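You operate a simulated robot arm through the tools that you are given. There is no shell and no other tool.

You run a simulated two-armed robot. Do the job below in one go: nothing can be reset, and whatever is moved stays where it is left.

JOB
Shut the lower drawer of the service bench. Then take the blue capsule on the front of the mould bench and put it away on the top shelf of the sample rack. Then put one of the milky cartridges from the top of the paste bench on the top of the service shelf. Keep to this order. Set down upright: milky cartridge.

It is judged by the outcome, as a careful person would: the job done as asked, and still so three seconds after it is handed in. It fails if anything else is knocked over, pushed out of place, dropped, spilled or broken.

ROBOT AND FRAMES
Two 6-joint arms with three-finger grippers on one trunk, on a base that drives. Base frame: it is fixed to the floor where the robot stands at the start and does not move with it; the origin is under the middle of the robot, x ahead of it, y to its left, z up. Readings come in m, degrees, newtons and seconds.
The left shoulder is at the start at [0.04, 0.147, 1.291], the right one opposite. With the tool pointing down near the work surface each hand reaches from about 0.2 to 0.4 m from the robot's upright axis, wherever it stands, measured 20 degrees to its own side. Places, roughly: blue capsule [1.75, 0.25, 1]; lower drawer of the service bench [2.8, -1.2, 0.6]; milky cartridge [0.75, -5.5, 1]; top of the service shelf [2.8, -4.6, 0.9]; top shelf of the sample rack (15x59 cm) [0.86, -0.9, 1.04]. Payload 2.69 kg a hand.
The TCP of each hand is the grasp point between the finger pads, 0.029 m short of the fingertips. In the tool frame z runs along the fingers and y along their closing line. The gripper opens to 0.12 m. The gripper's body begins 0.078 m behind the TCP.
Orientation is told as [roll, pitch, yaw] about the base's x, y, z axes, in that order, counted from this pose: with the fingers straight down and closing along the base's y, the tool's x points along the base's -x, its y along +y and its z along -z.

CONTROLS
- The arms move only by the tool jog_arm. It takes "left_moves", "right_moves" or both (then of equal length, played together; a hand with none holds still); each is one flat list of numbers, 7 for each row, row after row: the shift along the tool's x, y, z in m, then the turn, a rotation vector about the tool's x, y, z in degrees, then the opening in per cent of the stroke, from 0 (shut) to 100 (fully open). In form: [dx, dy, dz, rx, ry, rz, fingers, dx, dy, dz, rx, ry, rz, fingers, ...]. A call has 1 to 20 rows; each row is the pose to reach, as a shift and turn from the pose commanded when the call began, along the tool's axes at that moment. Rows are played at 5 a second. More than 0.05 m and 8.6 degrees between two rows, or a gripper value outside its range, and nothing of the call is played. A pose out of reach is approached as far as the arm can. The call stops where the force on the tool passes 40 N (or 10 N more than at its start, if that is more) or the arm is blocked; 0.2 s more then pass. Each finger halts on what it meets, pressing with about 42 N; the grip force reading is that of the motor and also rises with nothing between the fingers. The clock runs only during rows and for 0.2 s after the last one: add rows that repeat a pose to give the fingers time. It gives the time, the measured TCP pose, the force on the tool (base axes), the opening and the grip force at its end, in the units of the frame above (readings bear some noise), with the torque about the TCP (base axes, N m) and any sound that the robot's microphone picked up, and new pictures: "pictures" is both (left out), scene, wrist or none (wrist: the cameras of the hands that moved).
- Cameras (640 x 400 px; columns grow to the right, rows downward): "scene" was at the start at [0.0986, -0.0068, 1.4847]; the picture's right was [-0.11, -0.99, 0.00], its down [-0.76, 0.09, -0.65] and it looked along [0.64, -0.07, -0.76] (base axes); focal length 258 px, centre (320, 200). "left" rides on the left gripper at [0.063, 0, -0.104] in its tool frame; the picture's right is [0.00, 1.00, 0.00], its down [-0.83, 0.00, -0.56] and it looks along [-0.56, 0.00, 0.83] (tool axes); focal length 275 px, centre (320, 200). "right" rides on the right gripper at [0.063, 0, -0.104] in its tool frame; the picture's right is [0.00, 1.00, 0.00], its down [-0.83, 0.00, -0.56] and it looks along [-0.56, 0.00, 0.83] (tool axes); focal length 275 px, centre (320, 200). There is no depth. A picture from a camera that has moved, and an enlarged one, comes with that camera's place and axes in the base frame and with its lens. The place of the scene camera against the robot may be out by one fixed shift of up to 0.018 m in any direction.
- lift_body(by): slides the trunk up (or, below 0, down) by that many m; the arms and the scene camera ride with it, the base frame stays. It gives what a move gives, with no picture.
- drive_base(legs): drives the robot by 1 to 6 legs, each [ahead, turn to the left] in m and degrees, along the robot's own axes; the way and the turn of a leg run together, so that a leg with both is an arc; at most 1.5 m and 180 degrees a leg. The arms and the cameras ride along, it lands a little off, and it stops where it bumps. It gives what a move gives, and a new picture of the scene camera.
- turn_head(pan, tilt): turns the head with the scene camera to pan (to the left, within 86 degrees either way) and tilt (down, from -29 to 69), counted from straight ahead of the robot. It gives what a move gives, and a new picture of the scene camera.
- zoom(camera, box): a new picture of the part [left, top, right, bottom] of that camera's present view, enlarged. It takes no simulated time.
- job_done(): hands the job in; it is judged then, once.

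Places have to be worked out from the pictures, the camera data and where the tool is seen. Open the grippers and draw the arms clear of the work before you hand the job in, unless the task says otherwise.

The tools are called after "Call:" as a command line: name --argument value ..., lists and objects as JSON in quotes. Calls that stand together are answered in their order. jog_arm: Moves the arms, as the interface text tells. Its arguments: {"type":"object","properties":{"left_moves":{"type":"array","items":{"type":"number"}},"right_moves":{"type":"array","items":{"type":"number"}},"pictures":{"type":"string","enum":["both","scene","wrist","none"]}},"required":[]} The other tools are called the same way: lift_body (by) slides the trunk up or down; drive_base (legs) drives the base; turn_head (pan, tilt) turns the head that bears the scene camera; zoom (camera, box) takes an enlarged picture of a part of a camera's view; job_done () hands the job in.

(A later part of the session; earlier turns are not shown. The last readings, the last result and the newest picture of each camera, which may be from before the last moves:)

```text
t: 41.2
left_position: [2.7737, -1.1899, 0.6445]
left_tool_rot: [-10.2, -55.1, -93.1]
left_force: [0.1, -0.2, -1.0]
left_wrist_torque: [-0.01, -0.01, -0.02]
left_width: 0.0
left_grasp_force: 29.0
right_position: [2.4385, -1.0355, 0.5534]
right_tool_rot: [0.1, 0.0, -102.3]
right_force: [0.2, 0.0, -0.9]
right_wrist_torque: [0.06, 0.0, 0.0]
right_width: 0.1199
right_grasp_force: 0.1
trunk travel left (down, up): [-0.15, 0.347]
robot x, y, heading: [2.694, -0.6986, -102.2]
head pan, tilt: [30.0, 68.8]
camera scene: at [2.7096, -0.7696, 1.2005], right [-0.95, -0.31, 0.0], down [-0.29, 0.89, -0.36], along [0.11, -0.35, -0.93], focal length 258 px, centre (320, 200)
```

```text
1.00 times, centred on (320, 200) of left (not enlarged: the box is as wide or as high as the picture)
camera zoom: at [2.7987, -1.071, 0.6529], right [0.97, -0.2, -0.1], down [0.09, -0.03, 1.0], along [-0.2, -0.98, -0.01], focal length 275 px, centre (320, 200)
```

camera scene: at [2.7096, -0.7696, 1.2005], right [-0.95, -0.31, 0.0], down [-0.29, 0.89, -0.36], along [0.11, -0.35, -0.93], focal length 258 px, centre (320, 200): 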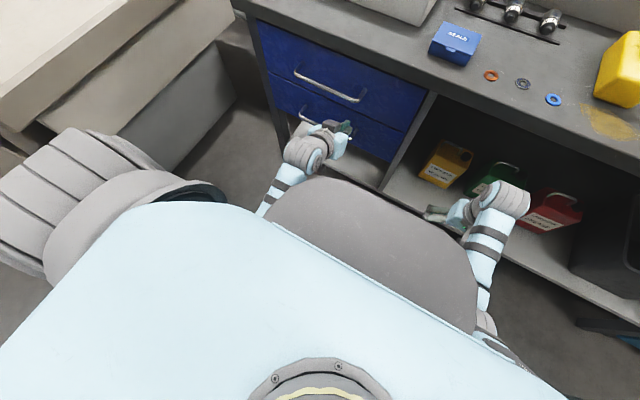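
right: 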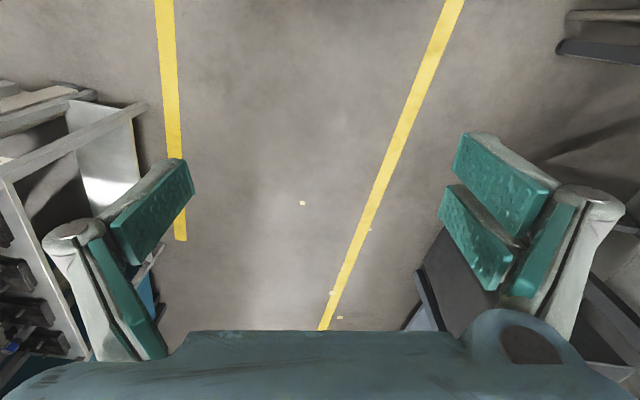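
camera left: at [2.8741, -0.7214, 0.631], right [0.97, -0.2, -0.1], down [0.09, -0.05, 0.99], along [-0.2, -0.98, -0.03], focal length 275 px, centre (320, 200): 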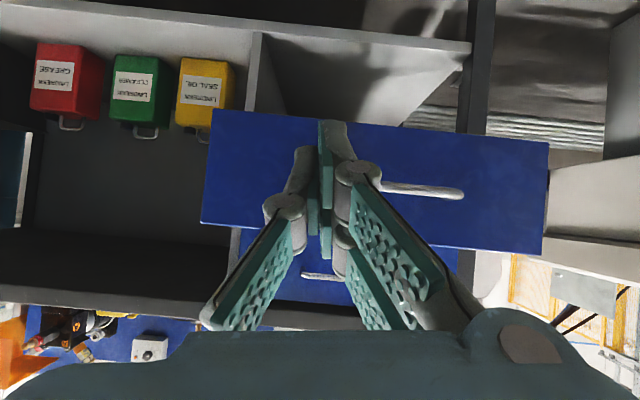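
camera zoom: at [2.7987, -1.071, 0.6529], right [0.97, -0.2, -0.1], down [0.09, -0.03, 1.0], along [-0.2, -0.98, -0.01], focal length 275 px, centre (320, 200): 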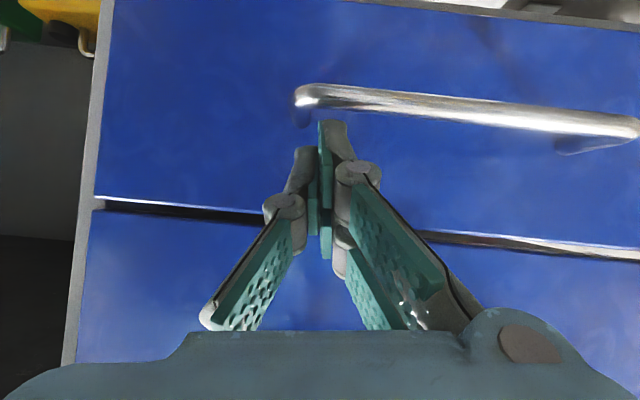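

The drawer looks nearly flush with the upper one. I give a small further push to seat it fully.

Call:
drive_base --legs '[[0.015, 0.0]]'

Call:
zoom --camera "scene" --box '[240, 0, 480, 150]'

Call:
zoom --camera "left" --box '[0, 0, 640, 400]'

```text
t: 42.0
left_position: [2.772, -1.2039, 0.6468]
left_tool_rot: [-10.4, -55.3, -93.0]
left_force: [-0.4, 0.1, -0.3]
left_wrist_torque: [0.03, 0.04, -0.01]
left_width: 0.0
left_grasp_force: 28.4
right_position: [2.4368, -1.0488, 0.5539]
right_tool_rot: [-0.1, 0.1, -102.4]
right_force: [0.1, -0.5, -0.9]
right_wrist_torque: [-0.05, -0.01, 0.02]
right_width: 0.1203
right_grasp_force: 0.1
trunk travel left (down, up): [-0.15, 0.347]
robot x, y, heading: [2.6928, -0.7103, -102.5]
head pan, tilt: [30.0, 68.8]
camera scene: at [2.7067, -0.7832, 1.2005], right [-0.95, -0.31, 0.0], down [-0.29, 0.89, -0.36], along [0.11, -0.35, -0.93], focal length 258 px, centre (320, 200)
```

scene: 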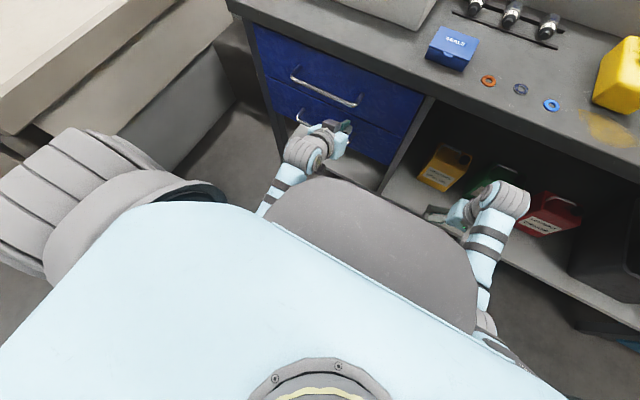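

```text
2.67 times, centred on (360, 75) of scene
camera zoom: at [2.7067, -0.7832, 1.2005], right [-0.95, -0.31, 0.0], down [-0.29, 0.89, -0.36], along [0.11, -0.35, -0.93], focal length 687 px, centre (213, 533)
```

zoom: 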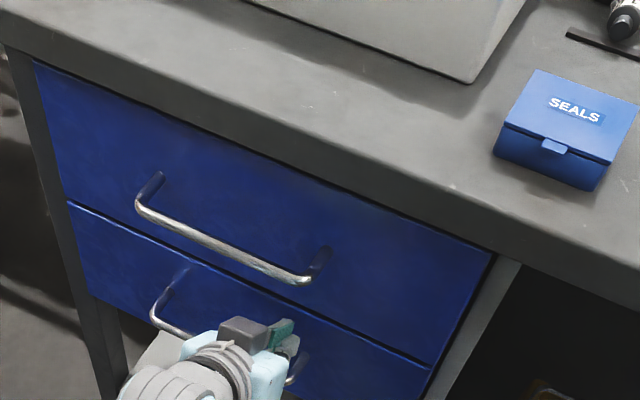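

```text
1.00 times, centred on (320, 200) of left (not enlarged: the box is as wide or as high as the picture)
camera zoom: at [2.7957, -1.0856, 0.6543], right [0.97, -0.2, -0.1], down [0.09, -0.03, 1.0], along [-0.2, -0.98, -0.01], focal length 275 px, centre (320, 200)
```

zoom: 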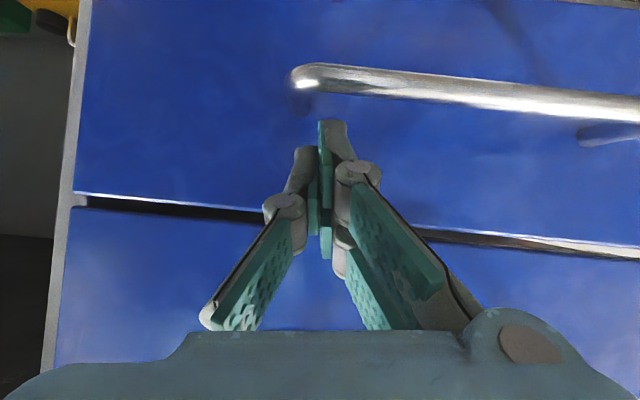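

No contact force yet; the drawer may have coasted in ahead of the fingers. I nudge forward a bit more to confirm it is against its stop.

Call:
drive_base --legs '[[0.015, 0.0]]'

Call:
zoom --camera "left" --box '[0, 0, 640, 400]'

```text
t: 42.8
left_position: [2.7695, -1.2085, 0.6506]
left_tool_rot: [-10.5, -55.4, -92.9]
left_force: [-1.5, 24.8, -2.8]
left_wrist_torque: [0.0, 0.0, -0.07]
left_width: 0.0001
left_grasp_force: 28.4
right_position: [2.4349, -1.0559, 0.5549]
right_tool_rot: [-0.1, -0.2, -102.1]
right_force: [0.1, 0.5, -0.1]
right_wrist_torque: [0.03, 0.0, -0.02]
right_width: 0.1201
right_grasp_force: 0.1
trunk travel left (down, up): [-0.15, 0.347]
robot x, y, heading: [2.6878, -0.7172, -102.1]
head pan, tilt: [30.0, 68.8]
stopped in leg 1: the force on the tool passed its limit at 109 N (the readings are from after the stop); the commanded pose is now the measured one
camera scene: at [2.7048, -0.7877, 1.2004], right [-0.95, -0.31, 0.0], down [-0.29, 0.89, -0.37], along [0.11, -0.35, -0.93], focal length 258 px, centre (320, 200)
```

scene: 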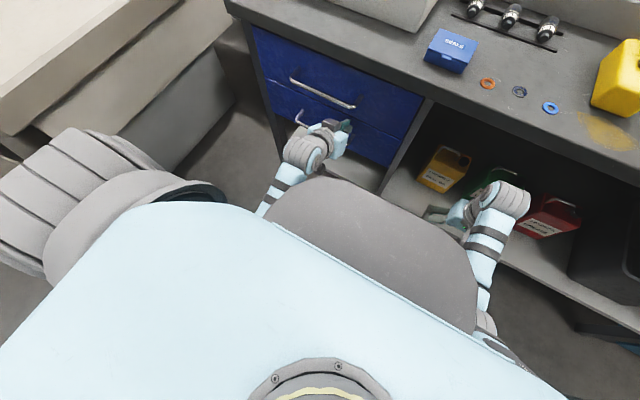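

```text
1.00 times, centred on (320, 200) of left (not enlarged: the box is as wide or as high as the picture)
camera zoom: at [2.7948, -1.0906, 0.6577], right [0.97, -0.2, -0.1], down [0.1, -0.03, 1.0], along [-0.2, -0.98, -0.01], focal length 275 px, centre (320, 200)
```

zoom: 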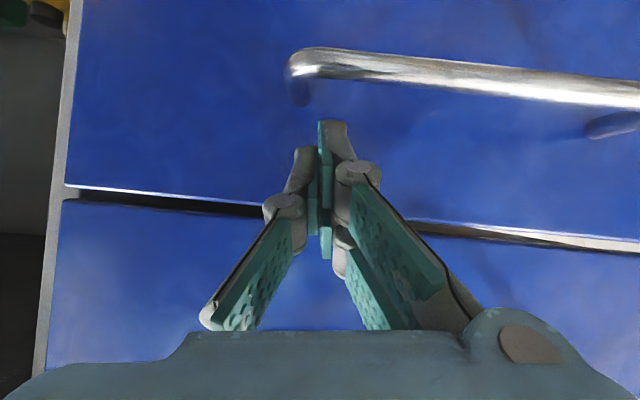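

Contact force confirms the drawer is against its stop. I back away and look to verify it stays shut.

Call:
drive_base --legs '[[-0.28, 0.0]]'

Call:
turn_head --pan 12 --tilt 45

Call:
zoom --camera "scene" --box '[220, 50, 460, 200]'

Call:
zoom --camera "left" --box '[0, 0, 640, 400]'

```text
t: 44.7
left_position: [2.829, -0.9394, 0.6508]
left_tool_rot: [-10.3, -55.5, -92.8]
left_force: [0.5, 1.1, -0.9]
left_wrist_torque: [0.0, 0.0, 0.02]
left_width: 0.0001
left_grasp_force: 28.3
right_position: [2.4936, -0.7851, 0.5537]
right_tool_rot: [-0.1, 0.1, -102.1]
right_force: [0.2, -0.2, 0.7]
right_wrist_torque: [-0.01, -0.03, -0.01]
right_width: 0.12
right_grasp_force: 0.0
trunk travel left (down, up): [-0.15, 0.347]
robot x, y, heading: [2.7494, -0.4483, -102.4]
head pan, tilt: [30.0, 68.8]
camera scene: at [2.7634, -0.519, 1.2003], right [-0.95, -0.31, 0.0], down [-0.29, 0.89, -0.36], along [0.11, -0.35, -0.93], focal length 258 px, centre (320, 200)
```

scene: 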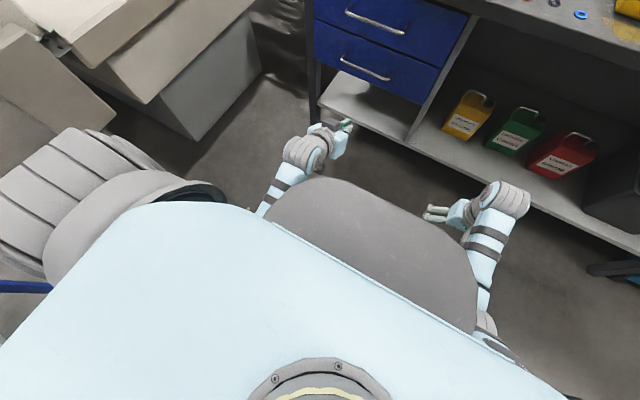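

```text
t: 45.6
left_position: [2.8293, -0.9391, 0.6498]
left_tool_rot: [-10.4, -55.5, -92.8]
left_force: [-0.2, -0.4, 0.0]
left_wrist_torque: [-0.03, -0.02, 0.01]
left_width: 0.0
left_grasp_force: 28.9
right_position: [2.4932, -0.7865, 0.5543]
right_tool_rot: [0.0, 0.0, -102.2]
right_force: [-0.3, 0.0, 0.1]
right_wrist_torque: [0.0, 0.02, -0.01]
right_width: 0.1198
right_grasp_force: 0.1
trunk travel left (down, up): [-0.15, 0.347]
robot x, y, heading: [2.7491, -0.4485, -102.2]
head pan, tilt: [12.0, 45.0]
camera scene: at [2.746, -0.5475, 1.2291], right [-1.0, 0.0, 0.0], down [0.0, 0.71, -0.71], along [0.0, -0.71, -0.71], focal length 258 px, centre (320, 200)
```

scene: 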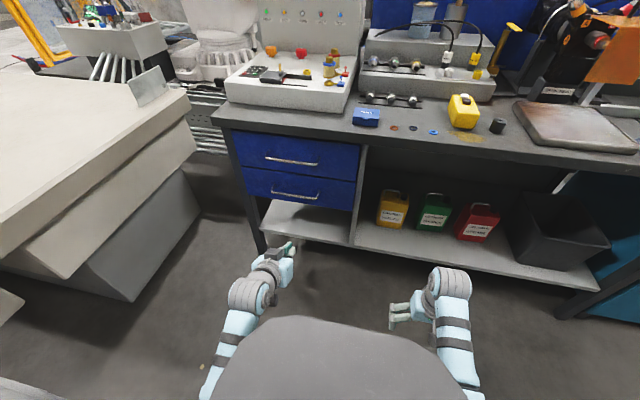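

```text
2.67 times, centred on (340, 125) of scene
camera zoom: at [2.746, -0.5475, 1.2291], right [-1.0, 0.0, 0.0], down [0.0, 0.71, -0.71], along [0.0, -0.71, -0.71], focal length 687 px, centre (267, 400)
```

zoom: 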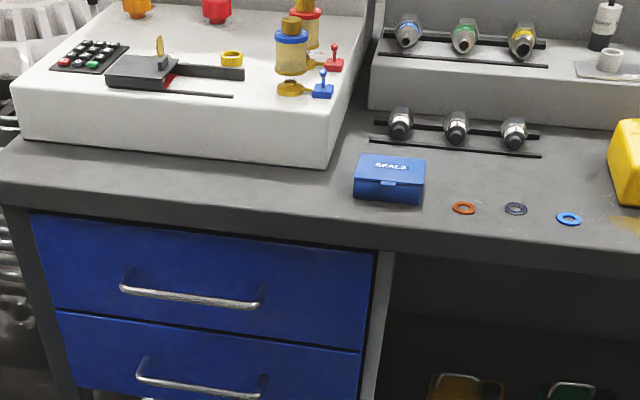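

```text
1.00 times, centred on (320, 200) of left (not enlarged: the box is as wide or as high as the picture)
camera zoom: at [2.8532, -0.8218, 0.657], right [0.97, -0.2, -0.1], down [0.1, -0.02, 1.0], along [-0.2, -0.98, 0.0], focal length 275 px, centre (320, 200)
```

zoom: 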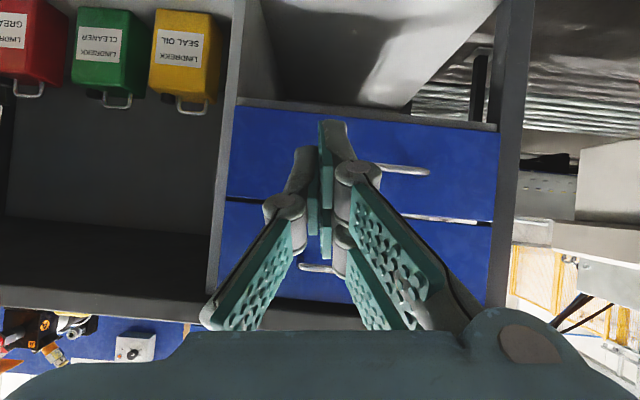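

The lower drawer is fully shut. I raise the trunk back up and return the left hand to a fingers-down pose with open fingers.

Call:
lift_body --by 0.3

Call:
jog_arm --left_moves '[0, 0, 0, -0.7, 8, 0.5, 20, 0, 0, 0, -1.4, 16, 1, 40, 0, 0, 0, -2.1, 24, 1.5, 60, 0, 0, 0, -2.8, 32, 2, 80, 0, 0, 0, -3.5, 40, 2.5, 100, 0, 0, 0, -4.2, 48, 3, 100, 0, 0, 0, -4.9, 56, 3.5, 100, 0, 0, 0, -4.9, 56, 3.5, 100]'

```text
t: 48.6
left_position: [2.8288, -0.9404, 0.9442]
left_tool_rot: [-10.4, -55.4, -92.8]
left_force: [0.3, -0.2, 0.7]
left_wrist_torque: [0.0, 0.02, -0.02]
left_width: 0.0002
left_grasp_force: 28.2
right_position: [2.4937, -0.7857, 0.8481]
right_tool_rot: [-0.1, 0.1, -102.1]
right_force: [-0.6, -0.6, -0.3]
right_wrist_torque: [0.01, 0.03, -0.01]
right_width: 0.1202
right_grasp_force: 0.1
trunk travel left (down, up): [-0.45, 0.047]
robot x, y, heading: [2.753, -0.4506, -102.0]
head pan, tilt: [12.0, 45.0]
```

```text
t: 50.4
left_position: [2.829, -0.9389, 0.9431]
left_tool_rot: [-0.2, 0.3, -102.2]
left_force: [0.6, 0.1, 0.3]
left_wrist_torque: [0.01, 0.0, 0.02]
left_width: 0.1197
left_grasp_force: 0.1
right_position: [2.4937, -0.7857, 0.8478]
right_tool_rot: [-0.1, 0.0, -102.2]
right_force: [0.2, -0.2, -0.1]
right_wrist_torque: [0.0, 0.0, 0.02]
right_width: 0.1202
right_grasp_force: 0.0
trunk travel left (down, up): [-0.45, 0.047]
robot x, y, heading: [2.7479, -0.4482, -102.0]
head pan, tilt: [12.0, 45.0]
camera scene: at [2.7459, -0.5479, 1.5243], right [-1.0, 0.0, 0.0], down [0.0, 0.71, -0.71], along [0.0, -0.71, -0.71], focal length 258 px, centre (320, 200)
camera left: at [2.842, -0.8793, 1.0498], right [0.98, -0.22, 0.0], down [-0.18, -0.81, 0.55], along [-0.12, -0.54, -0.83], focal length 275 px, centre (320, 200)
```

scene: 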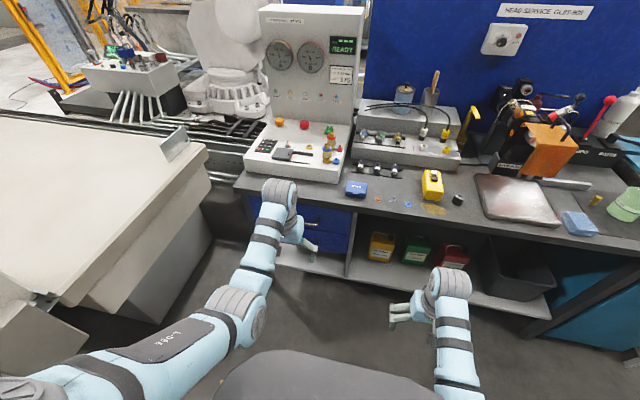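
left: 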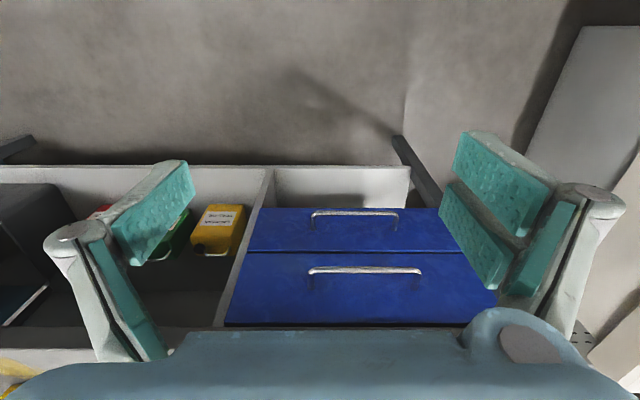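

The drawer stays shut and the left hand is restored. Next, the blue capsule: I turn back along the aisle, drive about 1.1 m, and turn to face the mould bench.

Call:
drive_base --legs '[[0.0, -82.7], [1.1, 0.0]]'

Call:
turn_head --pan -60 --tilt 40

```text
t: 59.5
left_position: [1.1765, -0.5021, 0.9447]
left_tool_rot: [0.0, 0.2, 175.2]
left_force: [-0.4, -0.5, 0.2]
left_wrist_torque: [0.01, 0.0, -0.04]
left_width: 0.1199
left_grasp_force: 0.0
right_position: [1.287, -0.1488, 0.8488]
right_tool_rot: [-0.1, 0.0, 175.2]
right_force: [-0.7, -0.4, 0.7]
right_wrist_torque: [0.02, 0.01, 0.0]
right_width: 0.1201
right_grasp_force: 0.0
trunk travel left (down, up): [-0.45, 0.047]
robot x, y, heading: [1.649, -0.3581, 175.3]
head pan, tilt: [12.0, 45.0]
camera scene: at [1.5546, -0.3662, 1.5243], right [-0.13, 0.99, 0.0], down [0.7, 0.09, -0.71], along [-0.7, -0.09, -0.71], focal length 258 px, centre (320, 200)
```

scene: 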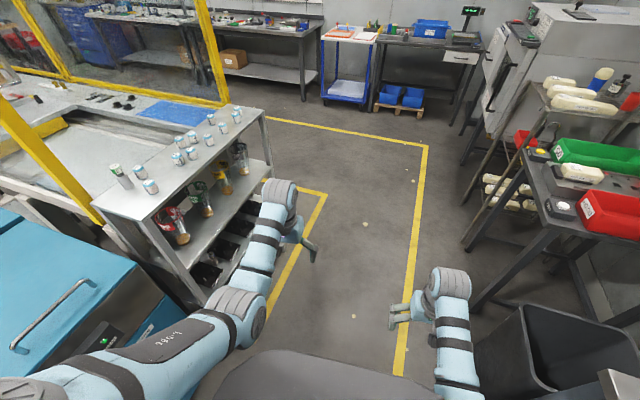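

```text
t: 61.0
left_position: [1.1758, -0.5004, 0.9441]
left_tool_rot: [-0.2, 0.1, 175.3]
left_force: [0.4, -0.1, -0.8]
left_wrist_torque: [-0.02, -0.01, -0.02]
left_width: 0.1199
left_grasp_force: 0.0
right_position: [1.2852, -0.1493, 0.8488]
right_tool_rot: [-0.2, 0.1, 175.2]
right_force: [0.3, -0.2, -0.4]
right_wrist_torque: [-0.05, 0.05, 0.02]
right_width: 0.1201
right_grasp_force: 0.0
trunk travel left (down, up): [-0.45, 0.047]
robot x, y, heading: [1.6515, -0.3595, 175.1]
head pan, tilt: [-60.0, 40.0]
camera scene: at [1.5976, -0.279, 1.5315], right [0.9, 0.43, 0.0], down [0.28, -0.58, -0.77], along [-0.33, 0.69, -0.64], focal length 258 px, centre (320, 200)
```

scene: 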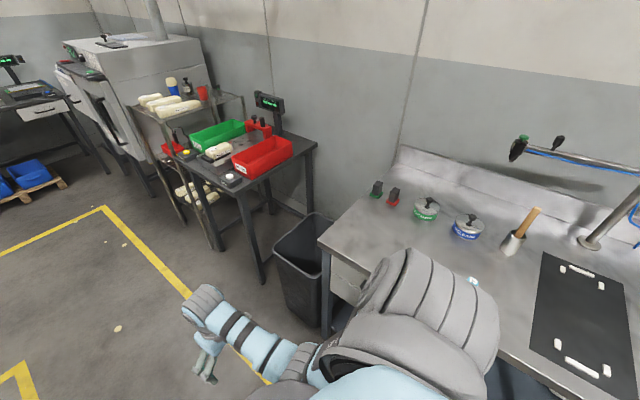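

The capsule shows at about (1.79, 0.27) near the bench's front edge, partly hidden by the shoulder. I turn to face the bench.

Call:
drive_base --legs '[[0.0, -98.0]]'

Call:
turn_head --pan -8 --tilt 45

Call:
zoom --camera "scene" --box '[240, 80, 480, 230]'

```text
t: 65.5
left_position: [1.5807, 0.1322, 0.9446]
left_tool_rot: [-0.2, 0.2, 76.9]
left_force: [0.6, 0.4, -0.2]
left_wrist_torque: [-0.02, 0.02, 0.0]
left_width: 0.12
left_grasp_force: 0.0
right_position: [1.9137, -0.0264, 0.8475]
right_tool_rot: [0.0, 0.1, 76.9]
right_force: [-0.1, 0.6, 0.2]
right_wrist_torque: [-0.02, 0.01, 0.01]
right_width: 0.1201
right_grasp_force: 0.0
trunk travel left (down, up): [-0.45, 0.047]
robot x, y, heading: [1.6554, -0.3604, 77.2]
head pan, tilt: [-60.0, 40.0]
camera scene: at [1.74, -0.3127, 1.5315], right [0.29, -0.96, 0.0], down [-0.61, -0.19, -0.77], along [0.73, 0.22, -0.64], focal length 258 px, centre (320, 200)
```

scene: 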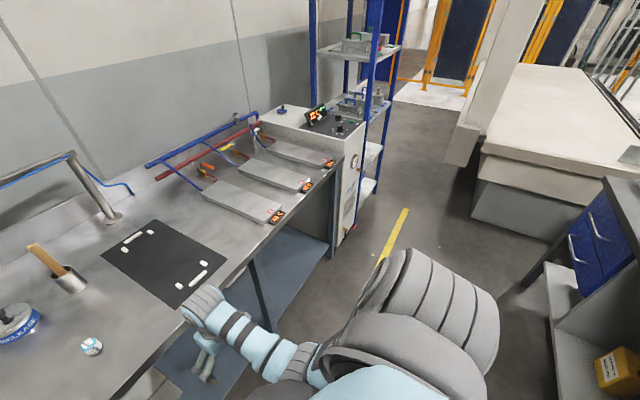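

```text
t: 66.7
left_position: [1.5816, 0.1333, 0.9445]
left_tool_rot: [-0.1, 0.1, 76.9]
left_force: [-0.7, 0.0, 0.5]
left_wrist_torque: [-0.02, -0.01, -0.01]
left_width: 0.12
left_grasp_force: 0.1
right_position: [1.9141, -0.0261, 0.8473]
right_tool_rot: [-0.1, 0.2, 76.9]
right_force: [1.1, -0.5, 0.3]
right_wrist_torque: [0.02, -0.02, -0.01]
right_width: 0.1198
right_grasp_force: 0.2
trunk travel left (down, up): [-0.45, 0.047]
robot x, y, heading: [1.6538, -0.3614, 77.1]
head pan, tilt: [-8.0, 45.0]
camera scene: at [1.688, -0.2617, 1.5243], right [0.93, -0.36, 0.0], down [-0.25, -0.66, -0.71], along [0.25, 0.66, -0.71], focal length 258 px, centre (320, 200)
```

scene: 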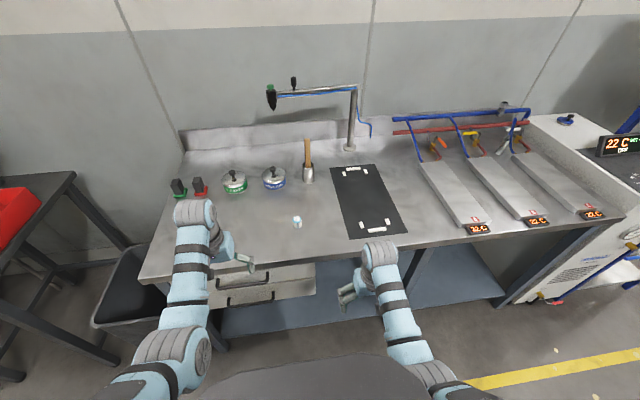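

```text
2.67 times, centred on (360, 155) of scene
camera zoom: at [1.688, -0.2617, 1.5243], right [0.93, -0.36, 0.0], down [-0.25, -0.66, -0.71], along [0.25, 0.66, -0.71], focal length 687 px, centre (213, 320)
```

zoom: 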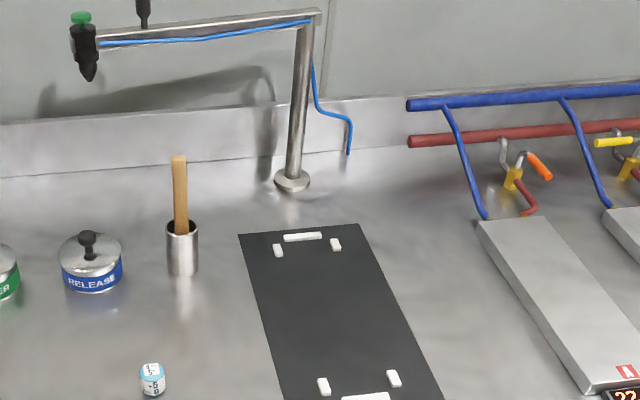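

The capsule stands at roughly (1.81, 0.27) on the bench (z about 0.87), straight ahead 0.64 m. I raise both hands for clearance, then turn slightly left and drive closer so the right hand can reach it.

Call:
jog_arm --left_moves '[0, 0, -0.05, 0, 0, 0, 100, 0, 0, -0.1, 0, 0, 0, 100, 0, 0, -0.1, 0, 0, 0, 100, 0, 0, -0.1, 0, 0, 0, 100]' --right_moves '[0, 0, -0.05, 0, 0, 0, 100, 0, 0, -0.1, 0, 0, 0, 100, 0, 0, -0.13, 0, 0, 0, 100, 0, 0, -0.13, 0, 0, 0, 100]' --pictures "none"

Call:
drive_base --legs '[[0.0, 12.0], [0.2, 0.0]]'

Call:
zoom --camera "right" --box '[0, 0, 640, 400]'

```text
t: 67.7
left_position: [1.5942, 0.1764, 1.012]
left_tool_rot: [0.0, 0.1, 76.9]
left_force: [0.9, 0.5, 0.8]
left_wrist_torque: [0.0, -0.01, -0.02]
left_width: 0.1199
left_grasp_force: 0.1
left hand out of reach, approached as far as the arm can: row 1, 2, 3, 4
right_position: [1.9091, -0.0013, 0.9244]
right_tool_rot: [-0.1, 0.0, 76.9]
right_force: [0.4, -0.2, 0.6]
right_wrist_torque: [0.03, 0.03, 0.03]
right_width: 0.1198
right_grasp_force: 0.1
right hand out of reach, approached as far as the arm can: row 2, 3, 4
trunk travel left (down, up): [-0.45, 0.047]
robot x, y, heading: [1.6536, -0.3591, 76.9]
head pan, tilt: [-8.0, 45.0]
```

```text
t: 70.1
left_position: [1.489, 0.3477, 1.0143]
left_tool_rot: [-0.1, 0.0, 88.9]
left_force: [-0.9, 0.4, 0.5]
left_wrist_torque: [0.02, 0.02, 0.01]
left_width: 0.1202
left_grasp_force: 0.0
right_position: [1.8334, 0.2397, 0.9231]
right_tool_rot: [-0.1, -0.2, 88.9]
right_force: [-0.2, -1.1, 0.7]
right_wrist_torque: [0.05, 0.02, 0.01]
right_width: 0.1203
right_grasp_force: 0.1
trunk travel left (down, up): [-0.45, 0.047]
robot x, y, heading: [1.6577, -0.1595, 88.9]
head pan, tilt: [-8.0, 45.0]
camera scene: at [1.6712, -0.0633, 1.5246], right [0.99, -0.16, 0.0], down [-0.11, -0.7, -0.71], along [0.11, 0.7, -0.7], focal length 258 px, centre (320, 200)
```

scene: 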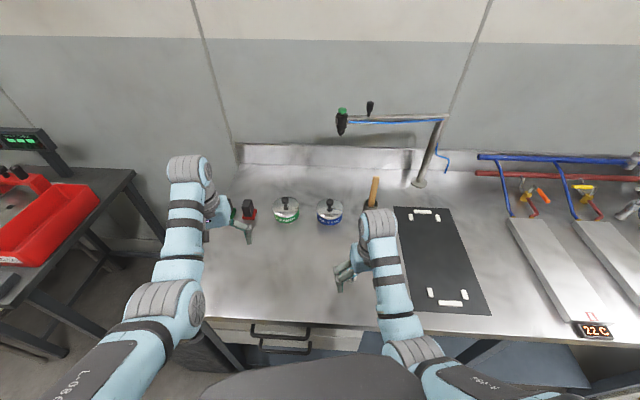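

```text
1.00 times, centred on (320, 200) of right (not enlarged: the box is as wide or as high as the picture)
camera zoom: at [1.8312, 0.176, 1.029], right [-1.0, 0.02, 0.0], down [0.01, 0.83, 0.56], along [0.01, 0.56, -0.83], focal length 275 px, centre (320, 200)
```

zoom: 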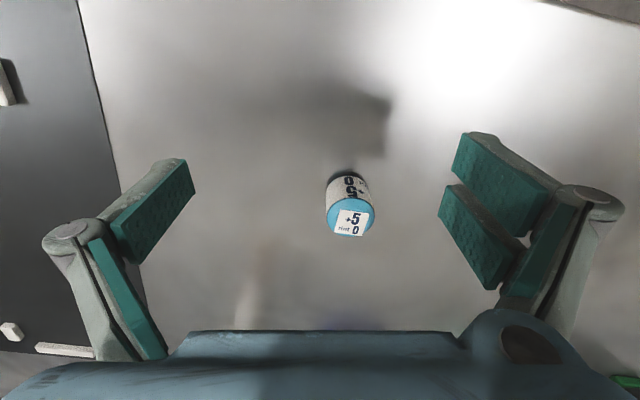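

The wrist camera shows the capsule between the open fingers, at about (1.814, 0.274), base z about 0.865 and top 0.903. I move over it and lower to TCP z 0.905, narrowing the fingers a little.

Call:
jog_arm --right_moves '[-0.017, 0.01, 0.0, 0, 0, 0, 80, -0.034, 0.019, 0.008, 0, 0, 0, 60, -0.034, 0.019, 0.018, 0, 0, 0, 60, -0.034, 0.019, 0.018, 0, 0, 0, 60]' --pictures "wrist"

```text
t: 71.1
left_position: [1.4885, 0.3518, 1.0126]
left_tool_rot: [-0.2, 0.2, 88.8]
left_force: [-0.3, -0.5, 0.1]
left_wrist_torque: [-0.01, -0.01, 0.01]
left_width: 0.12
left_grasp_force: 0.0
right_position: [1.8155, 0.277, 0.9048]
right_tool_rot: [-0.1, 0.1, 88.8]
right_force: [0.6, 0.3, 0.4]
right_wrist_torque: [0.0, -0.01, -0.03]
right_width: 0.0721
right_grasp_force: 0.0
trunk travel left (down, up): [-0.45, 0.047]
robot x, y, heading: [1.6544, -0.1619, 89.2]
head pan, tilt: [-8.0, 45.0]
camera right: at [1.8129, 0.2142, 1.01], right [-1.0, 0.02, 0.0], down [0.01, 0.83, 0.55], along [0.01, 0.55, -0.83], focal length 275 px, centre (320, 200)
```

right: 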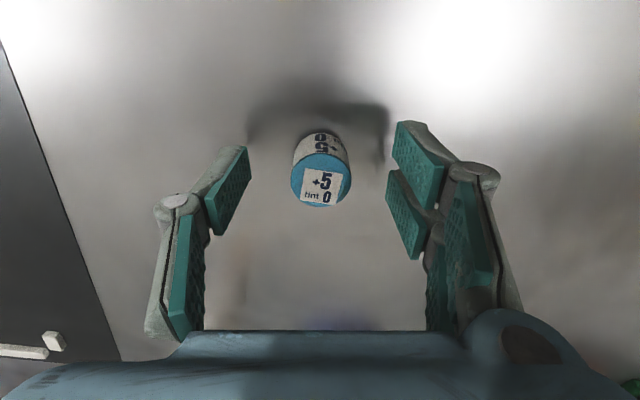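

The capsule is centred on the tool axis, and the fingertips are about 1 cm above the bench. I lower 4 mm and close on it.

Call:
jog_arm --right_moves '[0, 0, 0.004, 0, 0, 0, 60, 0, 0, 0.004, 0, 0, 0, 30, 0, 0, 0.004, 0, 0, 0, 15, 0, 0, 0.004, 0, 0, 0, 0, 0, 0, 0.004, 0, 0, 0, 0, 0, 0, 0.004, 0, 0, 0, 0]' --pictures "wrist"

```text
t: 72.5
left_position: [1.4891, 0.3511, 1.0127]
left_tool_rot: [-0.1, 0.1, 88.8]
left_force: [-0.4, -0.6, -0.3]
left_wrist_torque: [0.0, -0.01, 0.0]
left_width: 0.12
left_grasp_force: 0.1
right_position: [1.8151, 0.2769, 0.901]
right_tool_rot: [-0.1, 0.0, 88.7]
right_force: [0.0, -0.1, 0.4]
right_wrist_torque: [0.01, 0.02, 0.02]
right_width: 0.0272
right_grasp_force: 42.0
trunk travel left (down, up): [-0.45, 0.047]
robot x, y, heading: [1.6542, -0.1585, 89.1]
head pan, tilt: [-8.0, 45.0]
camera right: at [1.8129, 0.2141, 1.0061], right [-1.0, 0.02, 0.0], down [0.01, 0.83, 0.56], along [0.01, 0.56, -0.83], focal length 275 px, centre (320, 200)
```

right: 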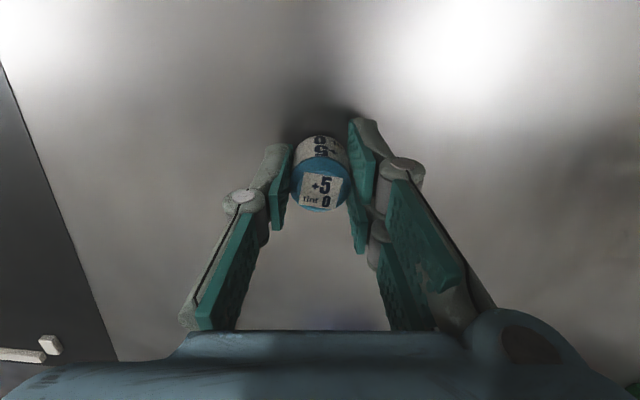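

The capsule is gripped (27 mm width, 42 N). I lift with the trunk, then back away from the bench.

Call:
lift_body --by 0.047

Call:
zoom --camera "right" --box '[0, 0, 640, 400]'

Call:
drive_base --legs '[[-0.28, 0.0]]'

```text
t: 73.4
left_position: [1.4884, 0.3521, 1.0591]
left_tool_rot: [-0.1, 0.2, 88.8]
left_force: [-0.7, -0.9, 0.1]
left_wrist_torque: [0.01, 0.03, 0.02]
left_width: 0.1199
left_grasp_force: 0.1
right_position: [1.8146, 0.2776, 0.9473]
right_tool_rot: [-0.1, 0.0, 88.9]
right_force: [0.5, -0.3, -1.4]
right_wrist_torque: [-0.02, 0.01, -0.02]
right_width: 0.0273
right_grasp_force: 42.1
trunk travel left (down, up): [-0.497, 0.0]
robot x, y, heading: [1.6572, -0.1604, 89.0]
head pan, tilt: [-8.0, 45.0]
```

```text
1.00 times, centred on (320, 200) of right (not enlarged: the box is as wide or as high as the picture)
camera zoom: at [1.8129, 0.2141, 1.0524], right [-1.0, 0.02, 0.0], down [0.01, 0.83, 0.56], along [0.01, 0.56, -0.83], focal length 275 px, centre (320, 200)
```

zoom: 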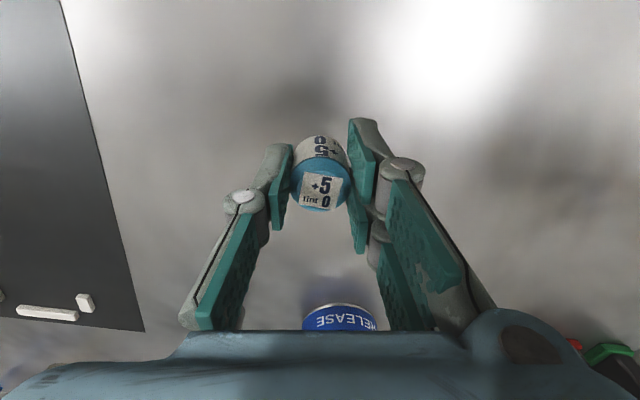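

```text
t: 75.3
left_position: [1.4835, 0.0719, 1.0568]
left_tool_rot: [-0.1, 0.5, 88.7]
left_force: [-0.3, -0.4, -0.5]
left_wrist_torque: [-0.02, -0.03, 0.0]
left_width: 0.1202
left_grasp_force: 0.1
right_position: [1.8104, -0.0022, 0.9454]
right_tool_rot: [-0.1, 0.2, 88.8]
right_force: [-0.3, 1.0, 0.2]
right_wrist_torque: [-0.03, 0.02, 0.03]
right_width: 0.0273
right_grasp_force: 41.5
trunk travel left (down, up): [-0.497, 0.0]
robot x, y, heading: [1.6521, -0.4439, 89.1]
head pan, tilt: [-8.0, 45.0]
camera scene: at [1.6658, -0.3351, 1.5698], right [0.99, -0.16, 0.0], down [-0.11, -0.7, -0.7], along [0.11, 0.7, -0.71], focal length 258 px, centre (320, 200)
```

scene: 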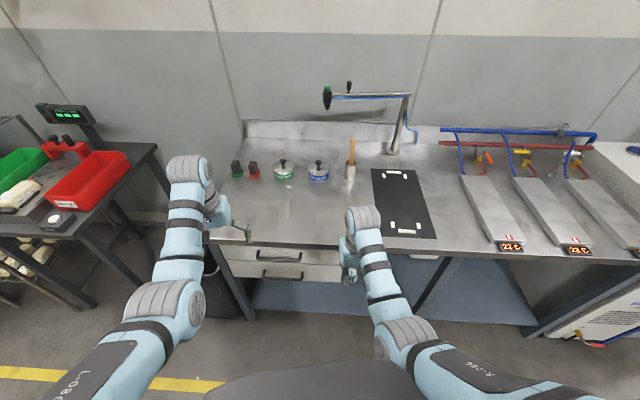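

The capsule is held and clear of the bench. The rack shelf is at about 1.04 m, so I test how high this hand can go with the tool down by reaching forward and up.

Call:
jog_arm --right_moves '[-0.03, 0, -0.035, 0, 0, 0, 0, -0.06, 0, -0.07, 0, 0, 0, 0, -0.09, 0, -0.105, 0, 0, 0, 0, -0.12, 0, -0.14, 0, 0, 0, 0, -0.12, 0, -0.17, 0, 0, 0, 0, -0.12, 0, -0.17, 0, 0, 0, 0]' --pictures "none"

```text
t: 76.8
left_position: [1.4845, 0.0708, 1.0573]
left_tool_rot: [-0.1, 0.3, 88.7]
left_force: [-0.2, 0.3, 0.0]
left_wrist_torque: [0.0, -0.02, -0.03]
left_width: 0.12
left_grasp_force: 0.0
right_position: [1.8141, 0.1157, 1.1191]
right_tool_rot: [-0.2, -0.1, 88.7]
right_force: [0.6, -0.2, -1.1]
right_wrist_torque: [0.02, 0.04, -0.01]
right_width: 0.0272
right_grasp_force: 41.7
trunk travel left (down, up): [-0.497, 0.0]
robot x, y, heading: [1.6521, -0.4456, 88.9]
head pan, tilt: [-8.0, 45.0]
```

Tool-down at z 1.12 works when reaching 0.56 m ahead, enough for the rack top. I go round to a spot about 0.75 m off the rack front, turn there to face it so the hands clear the cans, then look.

Call:
drive_base --legs '[[0.0, 39.0], [0.4, 0.0], [0.0, 64.0], [0.0, 65.0]]'

Call:
turn_head --pan 0 --tilt 40

Call:
zoom --camera "scene" --box '[200, 100, 520, 300]'

```text
t: 86.7
left_position: [1.4625, -0.6616, 1.0576]
left_tool_rot: [-0.1, 0.2, -103.2]
left_force: [-0.2, -0.2, 0.2]
left_wrist_torque: [0.02, -0.01, -0.04]
left_width: 0.12
left_grasp_force: 0.1
right_position: [1.1304, -0.6376, 1.1186]
right_tool_rot: [-0.1, 0.1, -103.2]
right_force: [-0.4, -0.6, 0.2]
right_wrist_torque: [-0.01, 0.0, 0.01]
right_width: 0.0273
right_grasp_force: 42.0
trunk travel left (down, up): [-0.497, 0.0]
robot x, y, heading: [1.407, -0.124, -103.0]
head pan, tilt: [-8.0, 45.0]
camera scene: at [1.3724, -0.2194, 1.5701], right [-0.93, 0.36, 0.0], down [0.25, 0.66, -0.71], along [-0.25, -0.66, -0.71], focal length 258 px, centre (320, 200)
```

scene: 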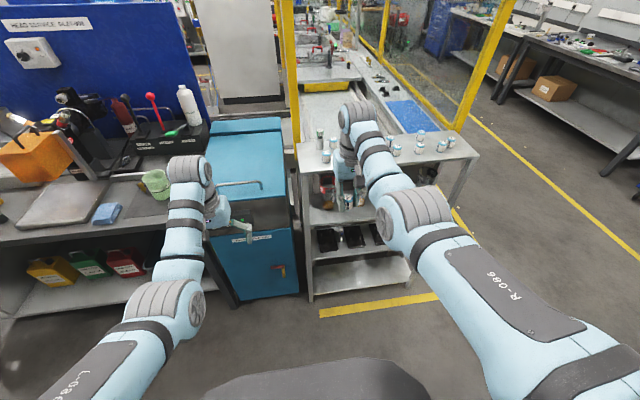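

```text
t: 87.4
left_position: [1.4629, -0.6612, 1.0583]
left_tool_rot: [-0.1, 0.3, -103.2]
left_force: [0.4, -0.6, -0.4]
left_wrist_torque: [0.0, 0.0, -0.01]
left_width: 0.1199
left_grasp_force: 0.2
right_position: [1.1316, -0.6381, 1.1179]
right_tool_rot: [0.0, -0.1, -103.2]
right_force: [0.4, -0.2, 0.9]
right_wrist_torque: [-0.02, -0.02, 0.01]
right_width: 0.0271
right_grasp_force: 41.6
trunk travel left (down, up): [-0.497, 0.0]
robot x, y, heading: [1.4038, -0.1254, -102.9]
head pan, tilt: [0.0, 40.0]
camera scene: at [1.3829, -0.2265, 1.5773], right [-0.97, 0.23, 0.0], down [0.15, 0.63, -0.77], along [-0.17, -0.75, -0.64], focal length 258 px, centre (320, 200)
```

scene: 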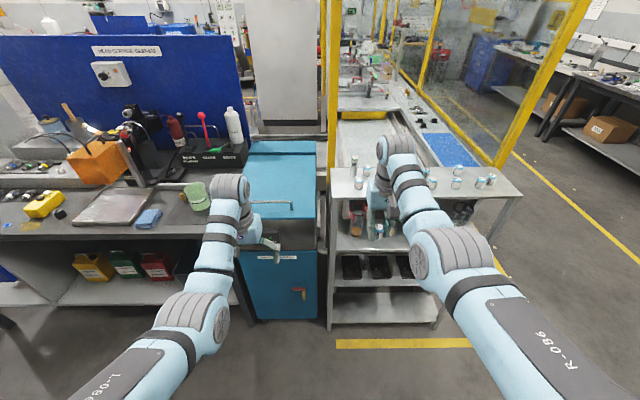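

```text
2.00 times, centred on (360, 200) of scene
camera zoom: at [1.3829, -0.2265, 1.5773], right [-0.97, 0.23, 0.0], down [0.15, 0.63, -0.77], along [-0.17, -0.75, -0.64], focal length 515 px, centre (240, 200)
```

zoom: 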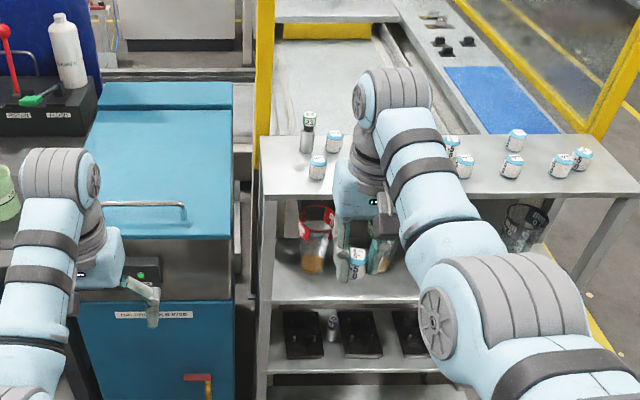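

I can see the cans on the rack top; the arm hides its middle. I check the right wrist camera for a free spot.

Call:
zoom --camera "right" --box '[0, 0, 640, 400]'

Call:
turn_head --pan -10 --tilt 20

```text
1.00 times, centred on (320, 200) of right (not enlarged: the box is as wide or as high as the picture)
camera zoom: at [1.145, -0.5763, 1.2228], right [0.97, -0.22, 0.0], down [-0.19, -0.81, 0.56], along [-0.13, -0.54, -0.83], focal length 275 px, centre (320, 200)
```

zoom: 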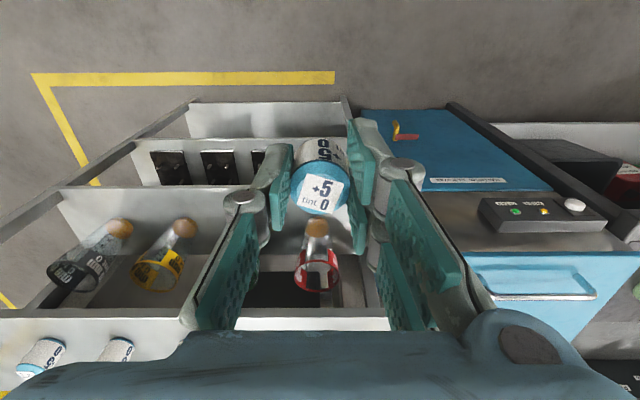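

```text
t: 88.3
left_position: [1.4626, -0.6614, 1.0573]
left_tool_rot: [-0.1, 0.3, -103.2]
left_force: [-0.5, 0.1, 0.0]
left_wrist_torque: [0.02, 0.02, -0.02]
left_width: 0.12
left_grasp_force: 0.0
right_position: [1.132, -0.6369, 1.1175]
right_tool_rot: [-0.2, 0.0, -103.3]
right_force: [-0.2, -0.5, -0.7]
right_wrist_torque: [-0.04, 0.03, 0.0]
right_width: 0.0271
right_grasp_force: 42.5
trunk travel left (down, up): [-0.497, 0.0]
robot x, y, heading: [1.4072, -0.1243, -103.3]
head pan, tilt: [-10.0, 20.0]
camera scene: at [1.3659, -0.2294, 1.6087], right [-0.92, 0.39, 0.0], down [0.13, 0.32, -0.94], along [-0.37, -0.86, -0.34], focal length 258 px, centre (320, 200)
```

scene: 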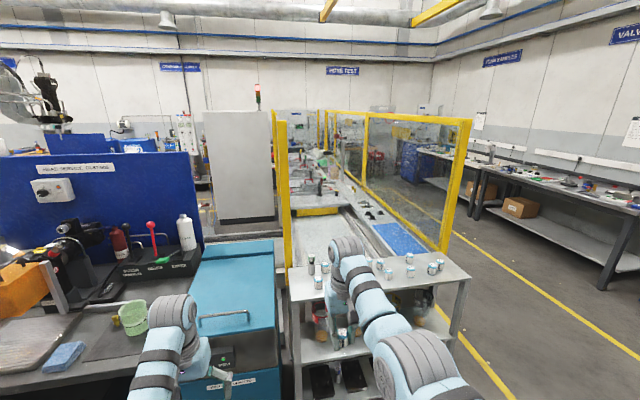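

The free spot on the rack top's front is between the can at about (1.10, -0.88) and the pair near (0.97, -0.87), roughly (1.035, -0.83). I raise the capsule and shift right 5 cm, then drive closer.

Call:
jog_arm --right_moves '[0, -0.025, -0.025, 0, 0, 0, 0, 0, -0.05, -0.05, 0, 0, 0, 0, 0, -0.05, -0.05, 0, 0, 0, 0]' --pictures "none"

Call:
drive_base --legs '[[0.13, 0.0]]'

Call:
zoom --camera "right" --box '[0, 0, 640, 400]'

```text
t: 89.1
left_position: [1.4619, -0.6615, 1.058]
left_tool_rot: [-0.2, 0.3, -103.2]
left_force: [1.1, -0.7, 0.0]
left_wrist_torque: [0.01, 0.01, -0.06]
left_width: 0.1199
left_grasp_force: 0.1
right_position: [1.0834, -0.6252, 1.1691]
right_tool_rot: [-0.1, 0.1, -103.2]
right_force: [-0.4, 0.6, 0.1]
right_wrist_torque: [0.01, 0.01, -0.01]
right_width: 0.0269
right_grasp_force: 42.4
trunk travel left (down, up): [-0.497, 0.0]
robot x, y, heading: [1.4081, -0.1275, -103.3]
head pan, tilt: [-10.0, 20.0]
```

```text
t: 90.3
left_position: [1.4338, -0.7753, 1.0627]
left_tool_rot: [-0.1, -0.5, -103.2]
left_force: [0.1, 0.4, -0.7]
left_wrist_torque: [0.02, -0.05, 0.0]
left_width: 0.1201
left_grasp_force: 0.0
right_position: [1.0561, -0.7373, 1.175]
right_tool_rot: [-0.1, -0.7, -103.2]
right_force: [-0.6, 0.7, -1.2]
right_wrist_torque: [0.02, -0.01, 0.0]
right_width: 0.0268
right_grasp_force: 41.6
trunk travel left (down, up): [-0.497, 0.0]
robot x, y, heading: [1.3814, -0.2505, -102.9]
head pan, tilt: [-10.0, 20.0]
camera scene: at [1.3399, -0.3392, 1.6099], right [-0.92, 0.39, 0.0], down [0.13, 0.31, -0.94], along [-0.37, -0.87, -0.33], focal length 258 px, centre (320, 200)
```

scene: 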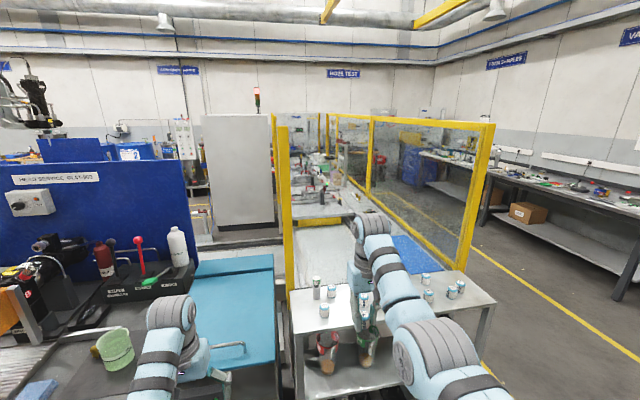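

```text
1.00 times, centred on (320, 200) of right (not enlarged: the box is as wide or as high as the picture)
camera zoom: at [1.0697, -0.6757, 1.2785], right [0.97, -0.22, 0.0], down [-0.18, -0.8, 0.57], along [-0.13, -0.55, -0.82], focal length 275 px, centre (320, 200)
```

zoom: 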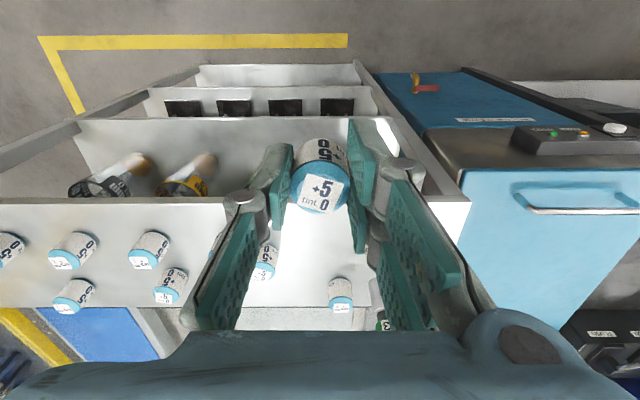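

The wrist camera gives the shelf front edge at y about -0.842 (x 1.03) and cans at (0.954, -0.885), (1.03, -0.97), with another near (1.08, -0.90). The free spot is about (1.02, -0.878), straight ahead; I drive 0.12 m closer with the capsule well above the cans.

Call:
drive_base --legs '[[0.12, 0.0]]'

Call:
turn_head --pan -10 --tilt 55

Call:
zoom --camera "right" --box '[0, 0, 640, 400]'

Call:
zoom --camera "scene" --box '[220, 60, 460, 210]'

```text
t: 91.6
left_position: [1.4074, -0.8949, 1.0616]
left_tool_rot: [-0.1, -0.3, -103.3]
left_force: [-0.1, 1.1, 0.3]
left_wrist_torque: [-0.04, -0.01, 0.04]
left_width: 0.12
left_grasp_force: 0.1
right_position: [1.0275, -0.8588, 1.1726]
right_tool_rot: [-0.1, -0.6, -103.2]
right_force: [0.6, 0.9, -0.2]
right_wrist_torque: [-0.07, -0.05, 0.03]
right_width: 0.0271
right_grasp_force: 42.4
trunk travel left (down, up): [-0.497, 0.0]
robot x, y, heading: [1.352, -0.3677, -103.3]
head pan, tilt: [-10.0, 20.0]
camera scene: at [1.3115, -0.4614, 1.6095], right [-0.92, 0.39, 0.0], down [0.13, 0.31, -0.94], along [-0.37, -0.87, -0.34], focal length 258 px, centre (320, 200)
```

scene: 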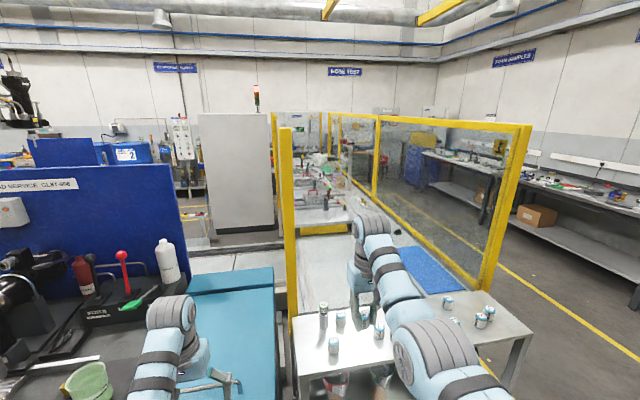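

```text
t: 92.6
left_position: [1.4051, -0.9019, 1.0577]
left_tool_rot: [-0.2, 0.2, -103.4]
left_force: [0.8, -0.5, -0.5]
left_wrist_torque: [0.0, -0.02, 0.02]
left_width: 0.1199
left_grasp_force: 0.1
right_position: [1.0249, -0.8669, 1.1676]
right_tool_rot: [-0.1, 0.1, -103.2]
right_force: [-0.3, -0.4, -0.8]
right_wrist_torque: [0.01, 0.02, 0.01]
right_width: 0.0271
right_grasp_force: 42.2
trunk travel left (down, up): [-0.497, 0.0]
robot x, y, heading: [1.3469, -0.3657, -103.4]
head pan, tilt: [-10.0, 55.0]
camera scene: at [1.3172, -0.4533, 1.5566], right [-0.92, 0.39, 0.0], down [0.32, 0.75, -0.57], along [-0.23, -0.53, -0.82], focal length 258 px, centre (320, 200)
```

scene: 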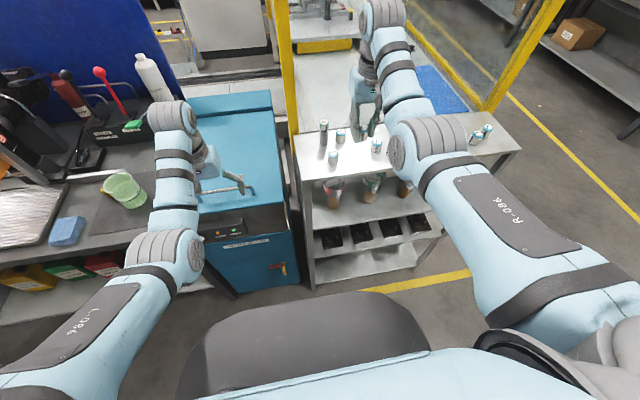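

```text
1.00 times, centred on (320, 200) of right (not enlarged: the box is as wide or as high as the picture)
camera zoom: at [1.0396, -0.8052, 1.2729], right [0.97, -0.22, 0.0], down [-0.19, -0.81, 0.56], along [-0.13, -0.54, -0.83], focal length 275 px, centre (320, 200)
```

zoom: 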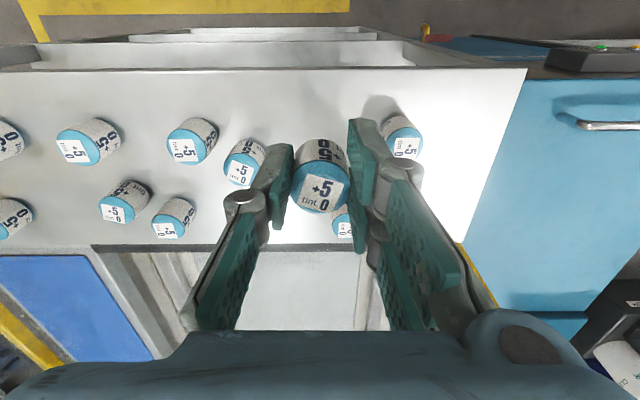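

```text
2.67 times, centred on (340, 135) of scene
camera zoom: at [1.3172, -0.4533, 1.5566], right [-0.92, 0.39, 0.0], down [0.32, 0.75, -0.57], along [-0.23, -0.53, -0.82], focal length 687 px, centre (267, 373)
```

zoom: 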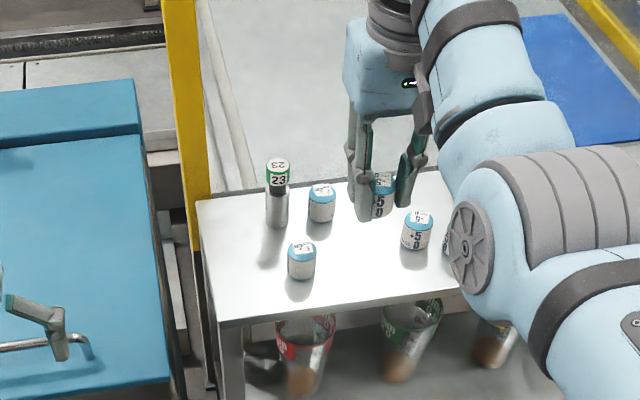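

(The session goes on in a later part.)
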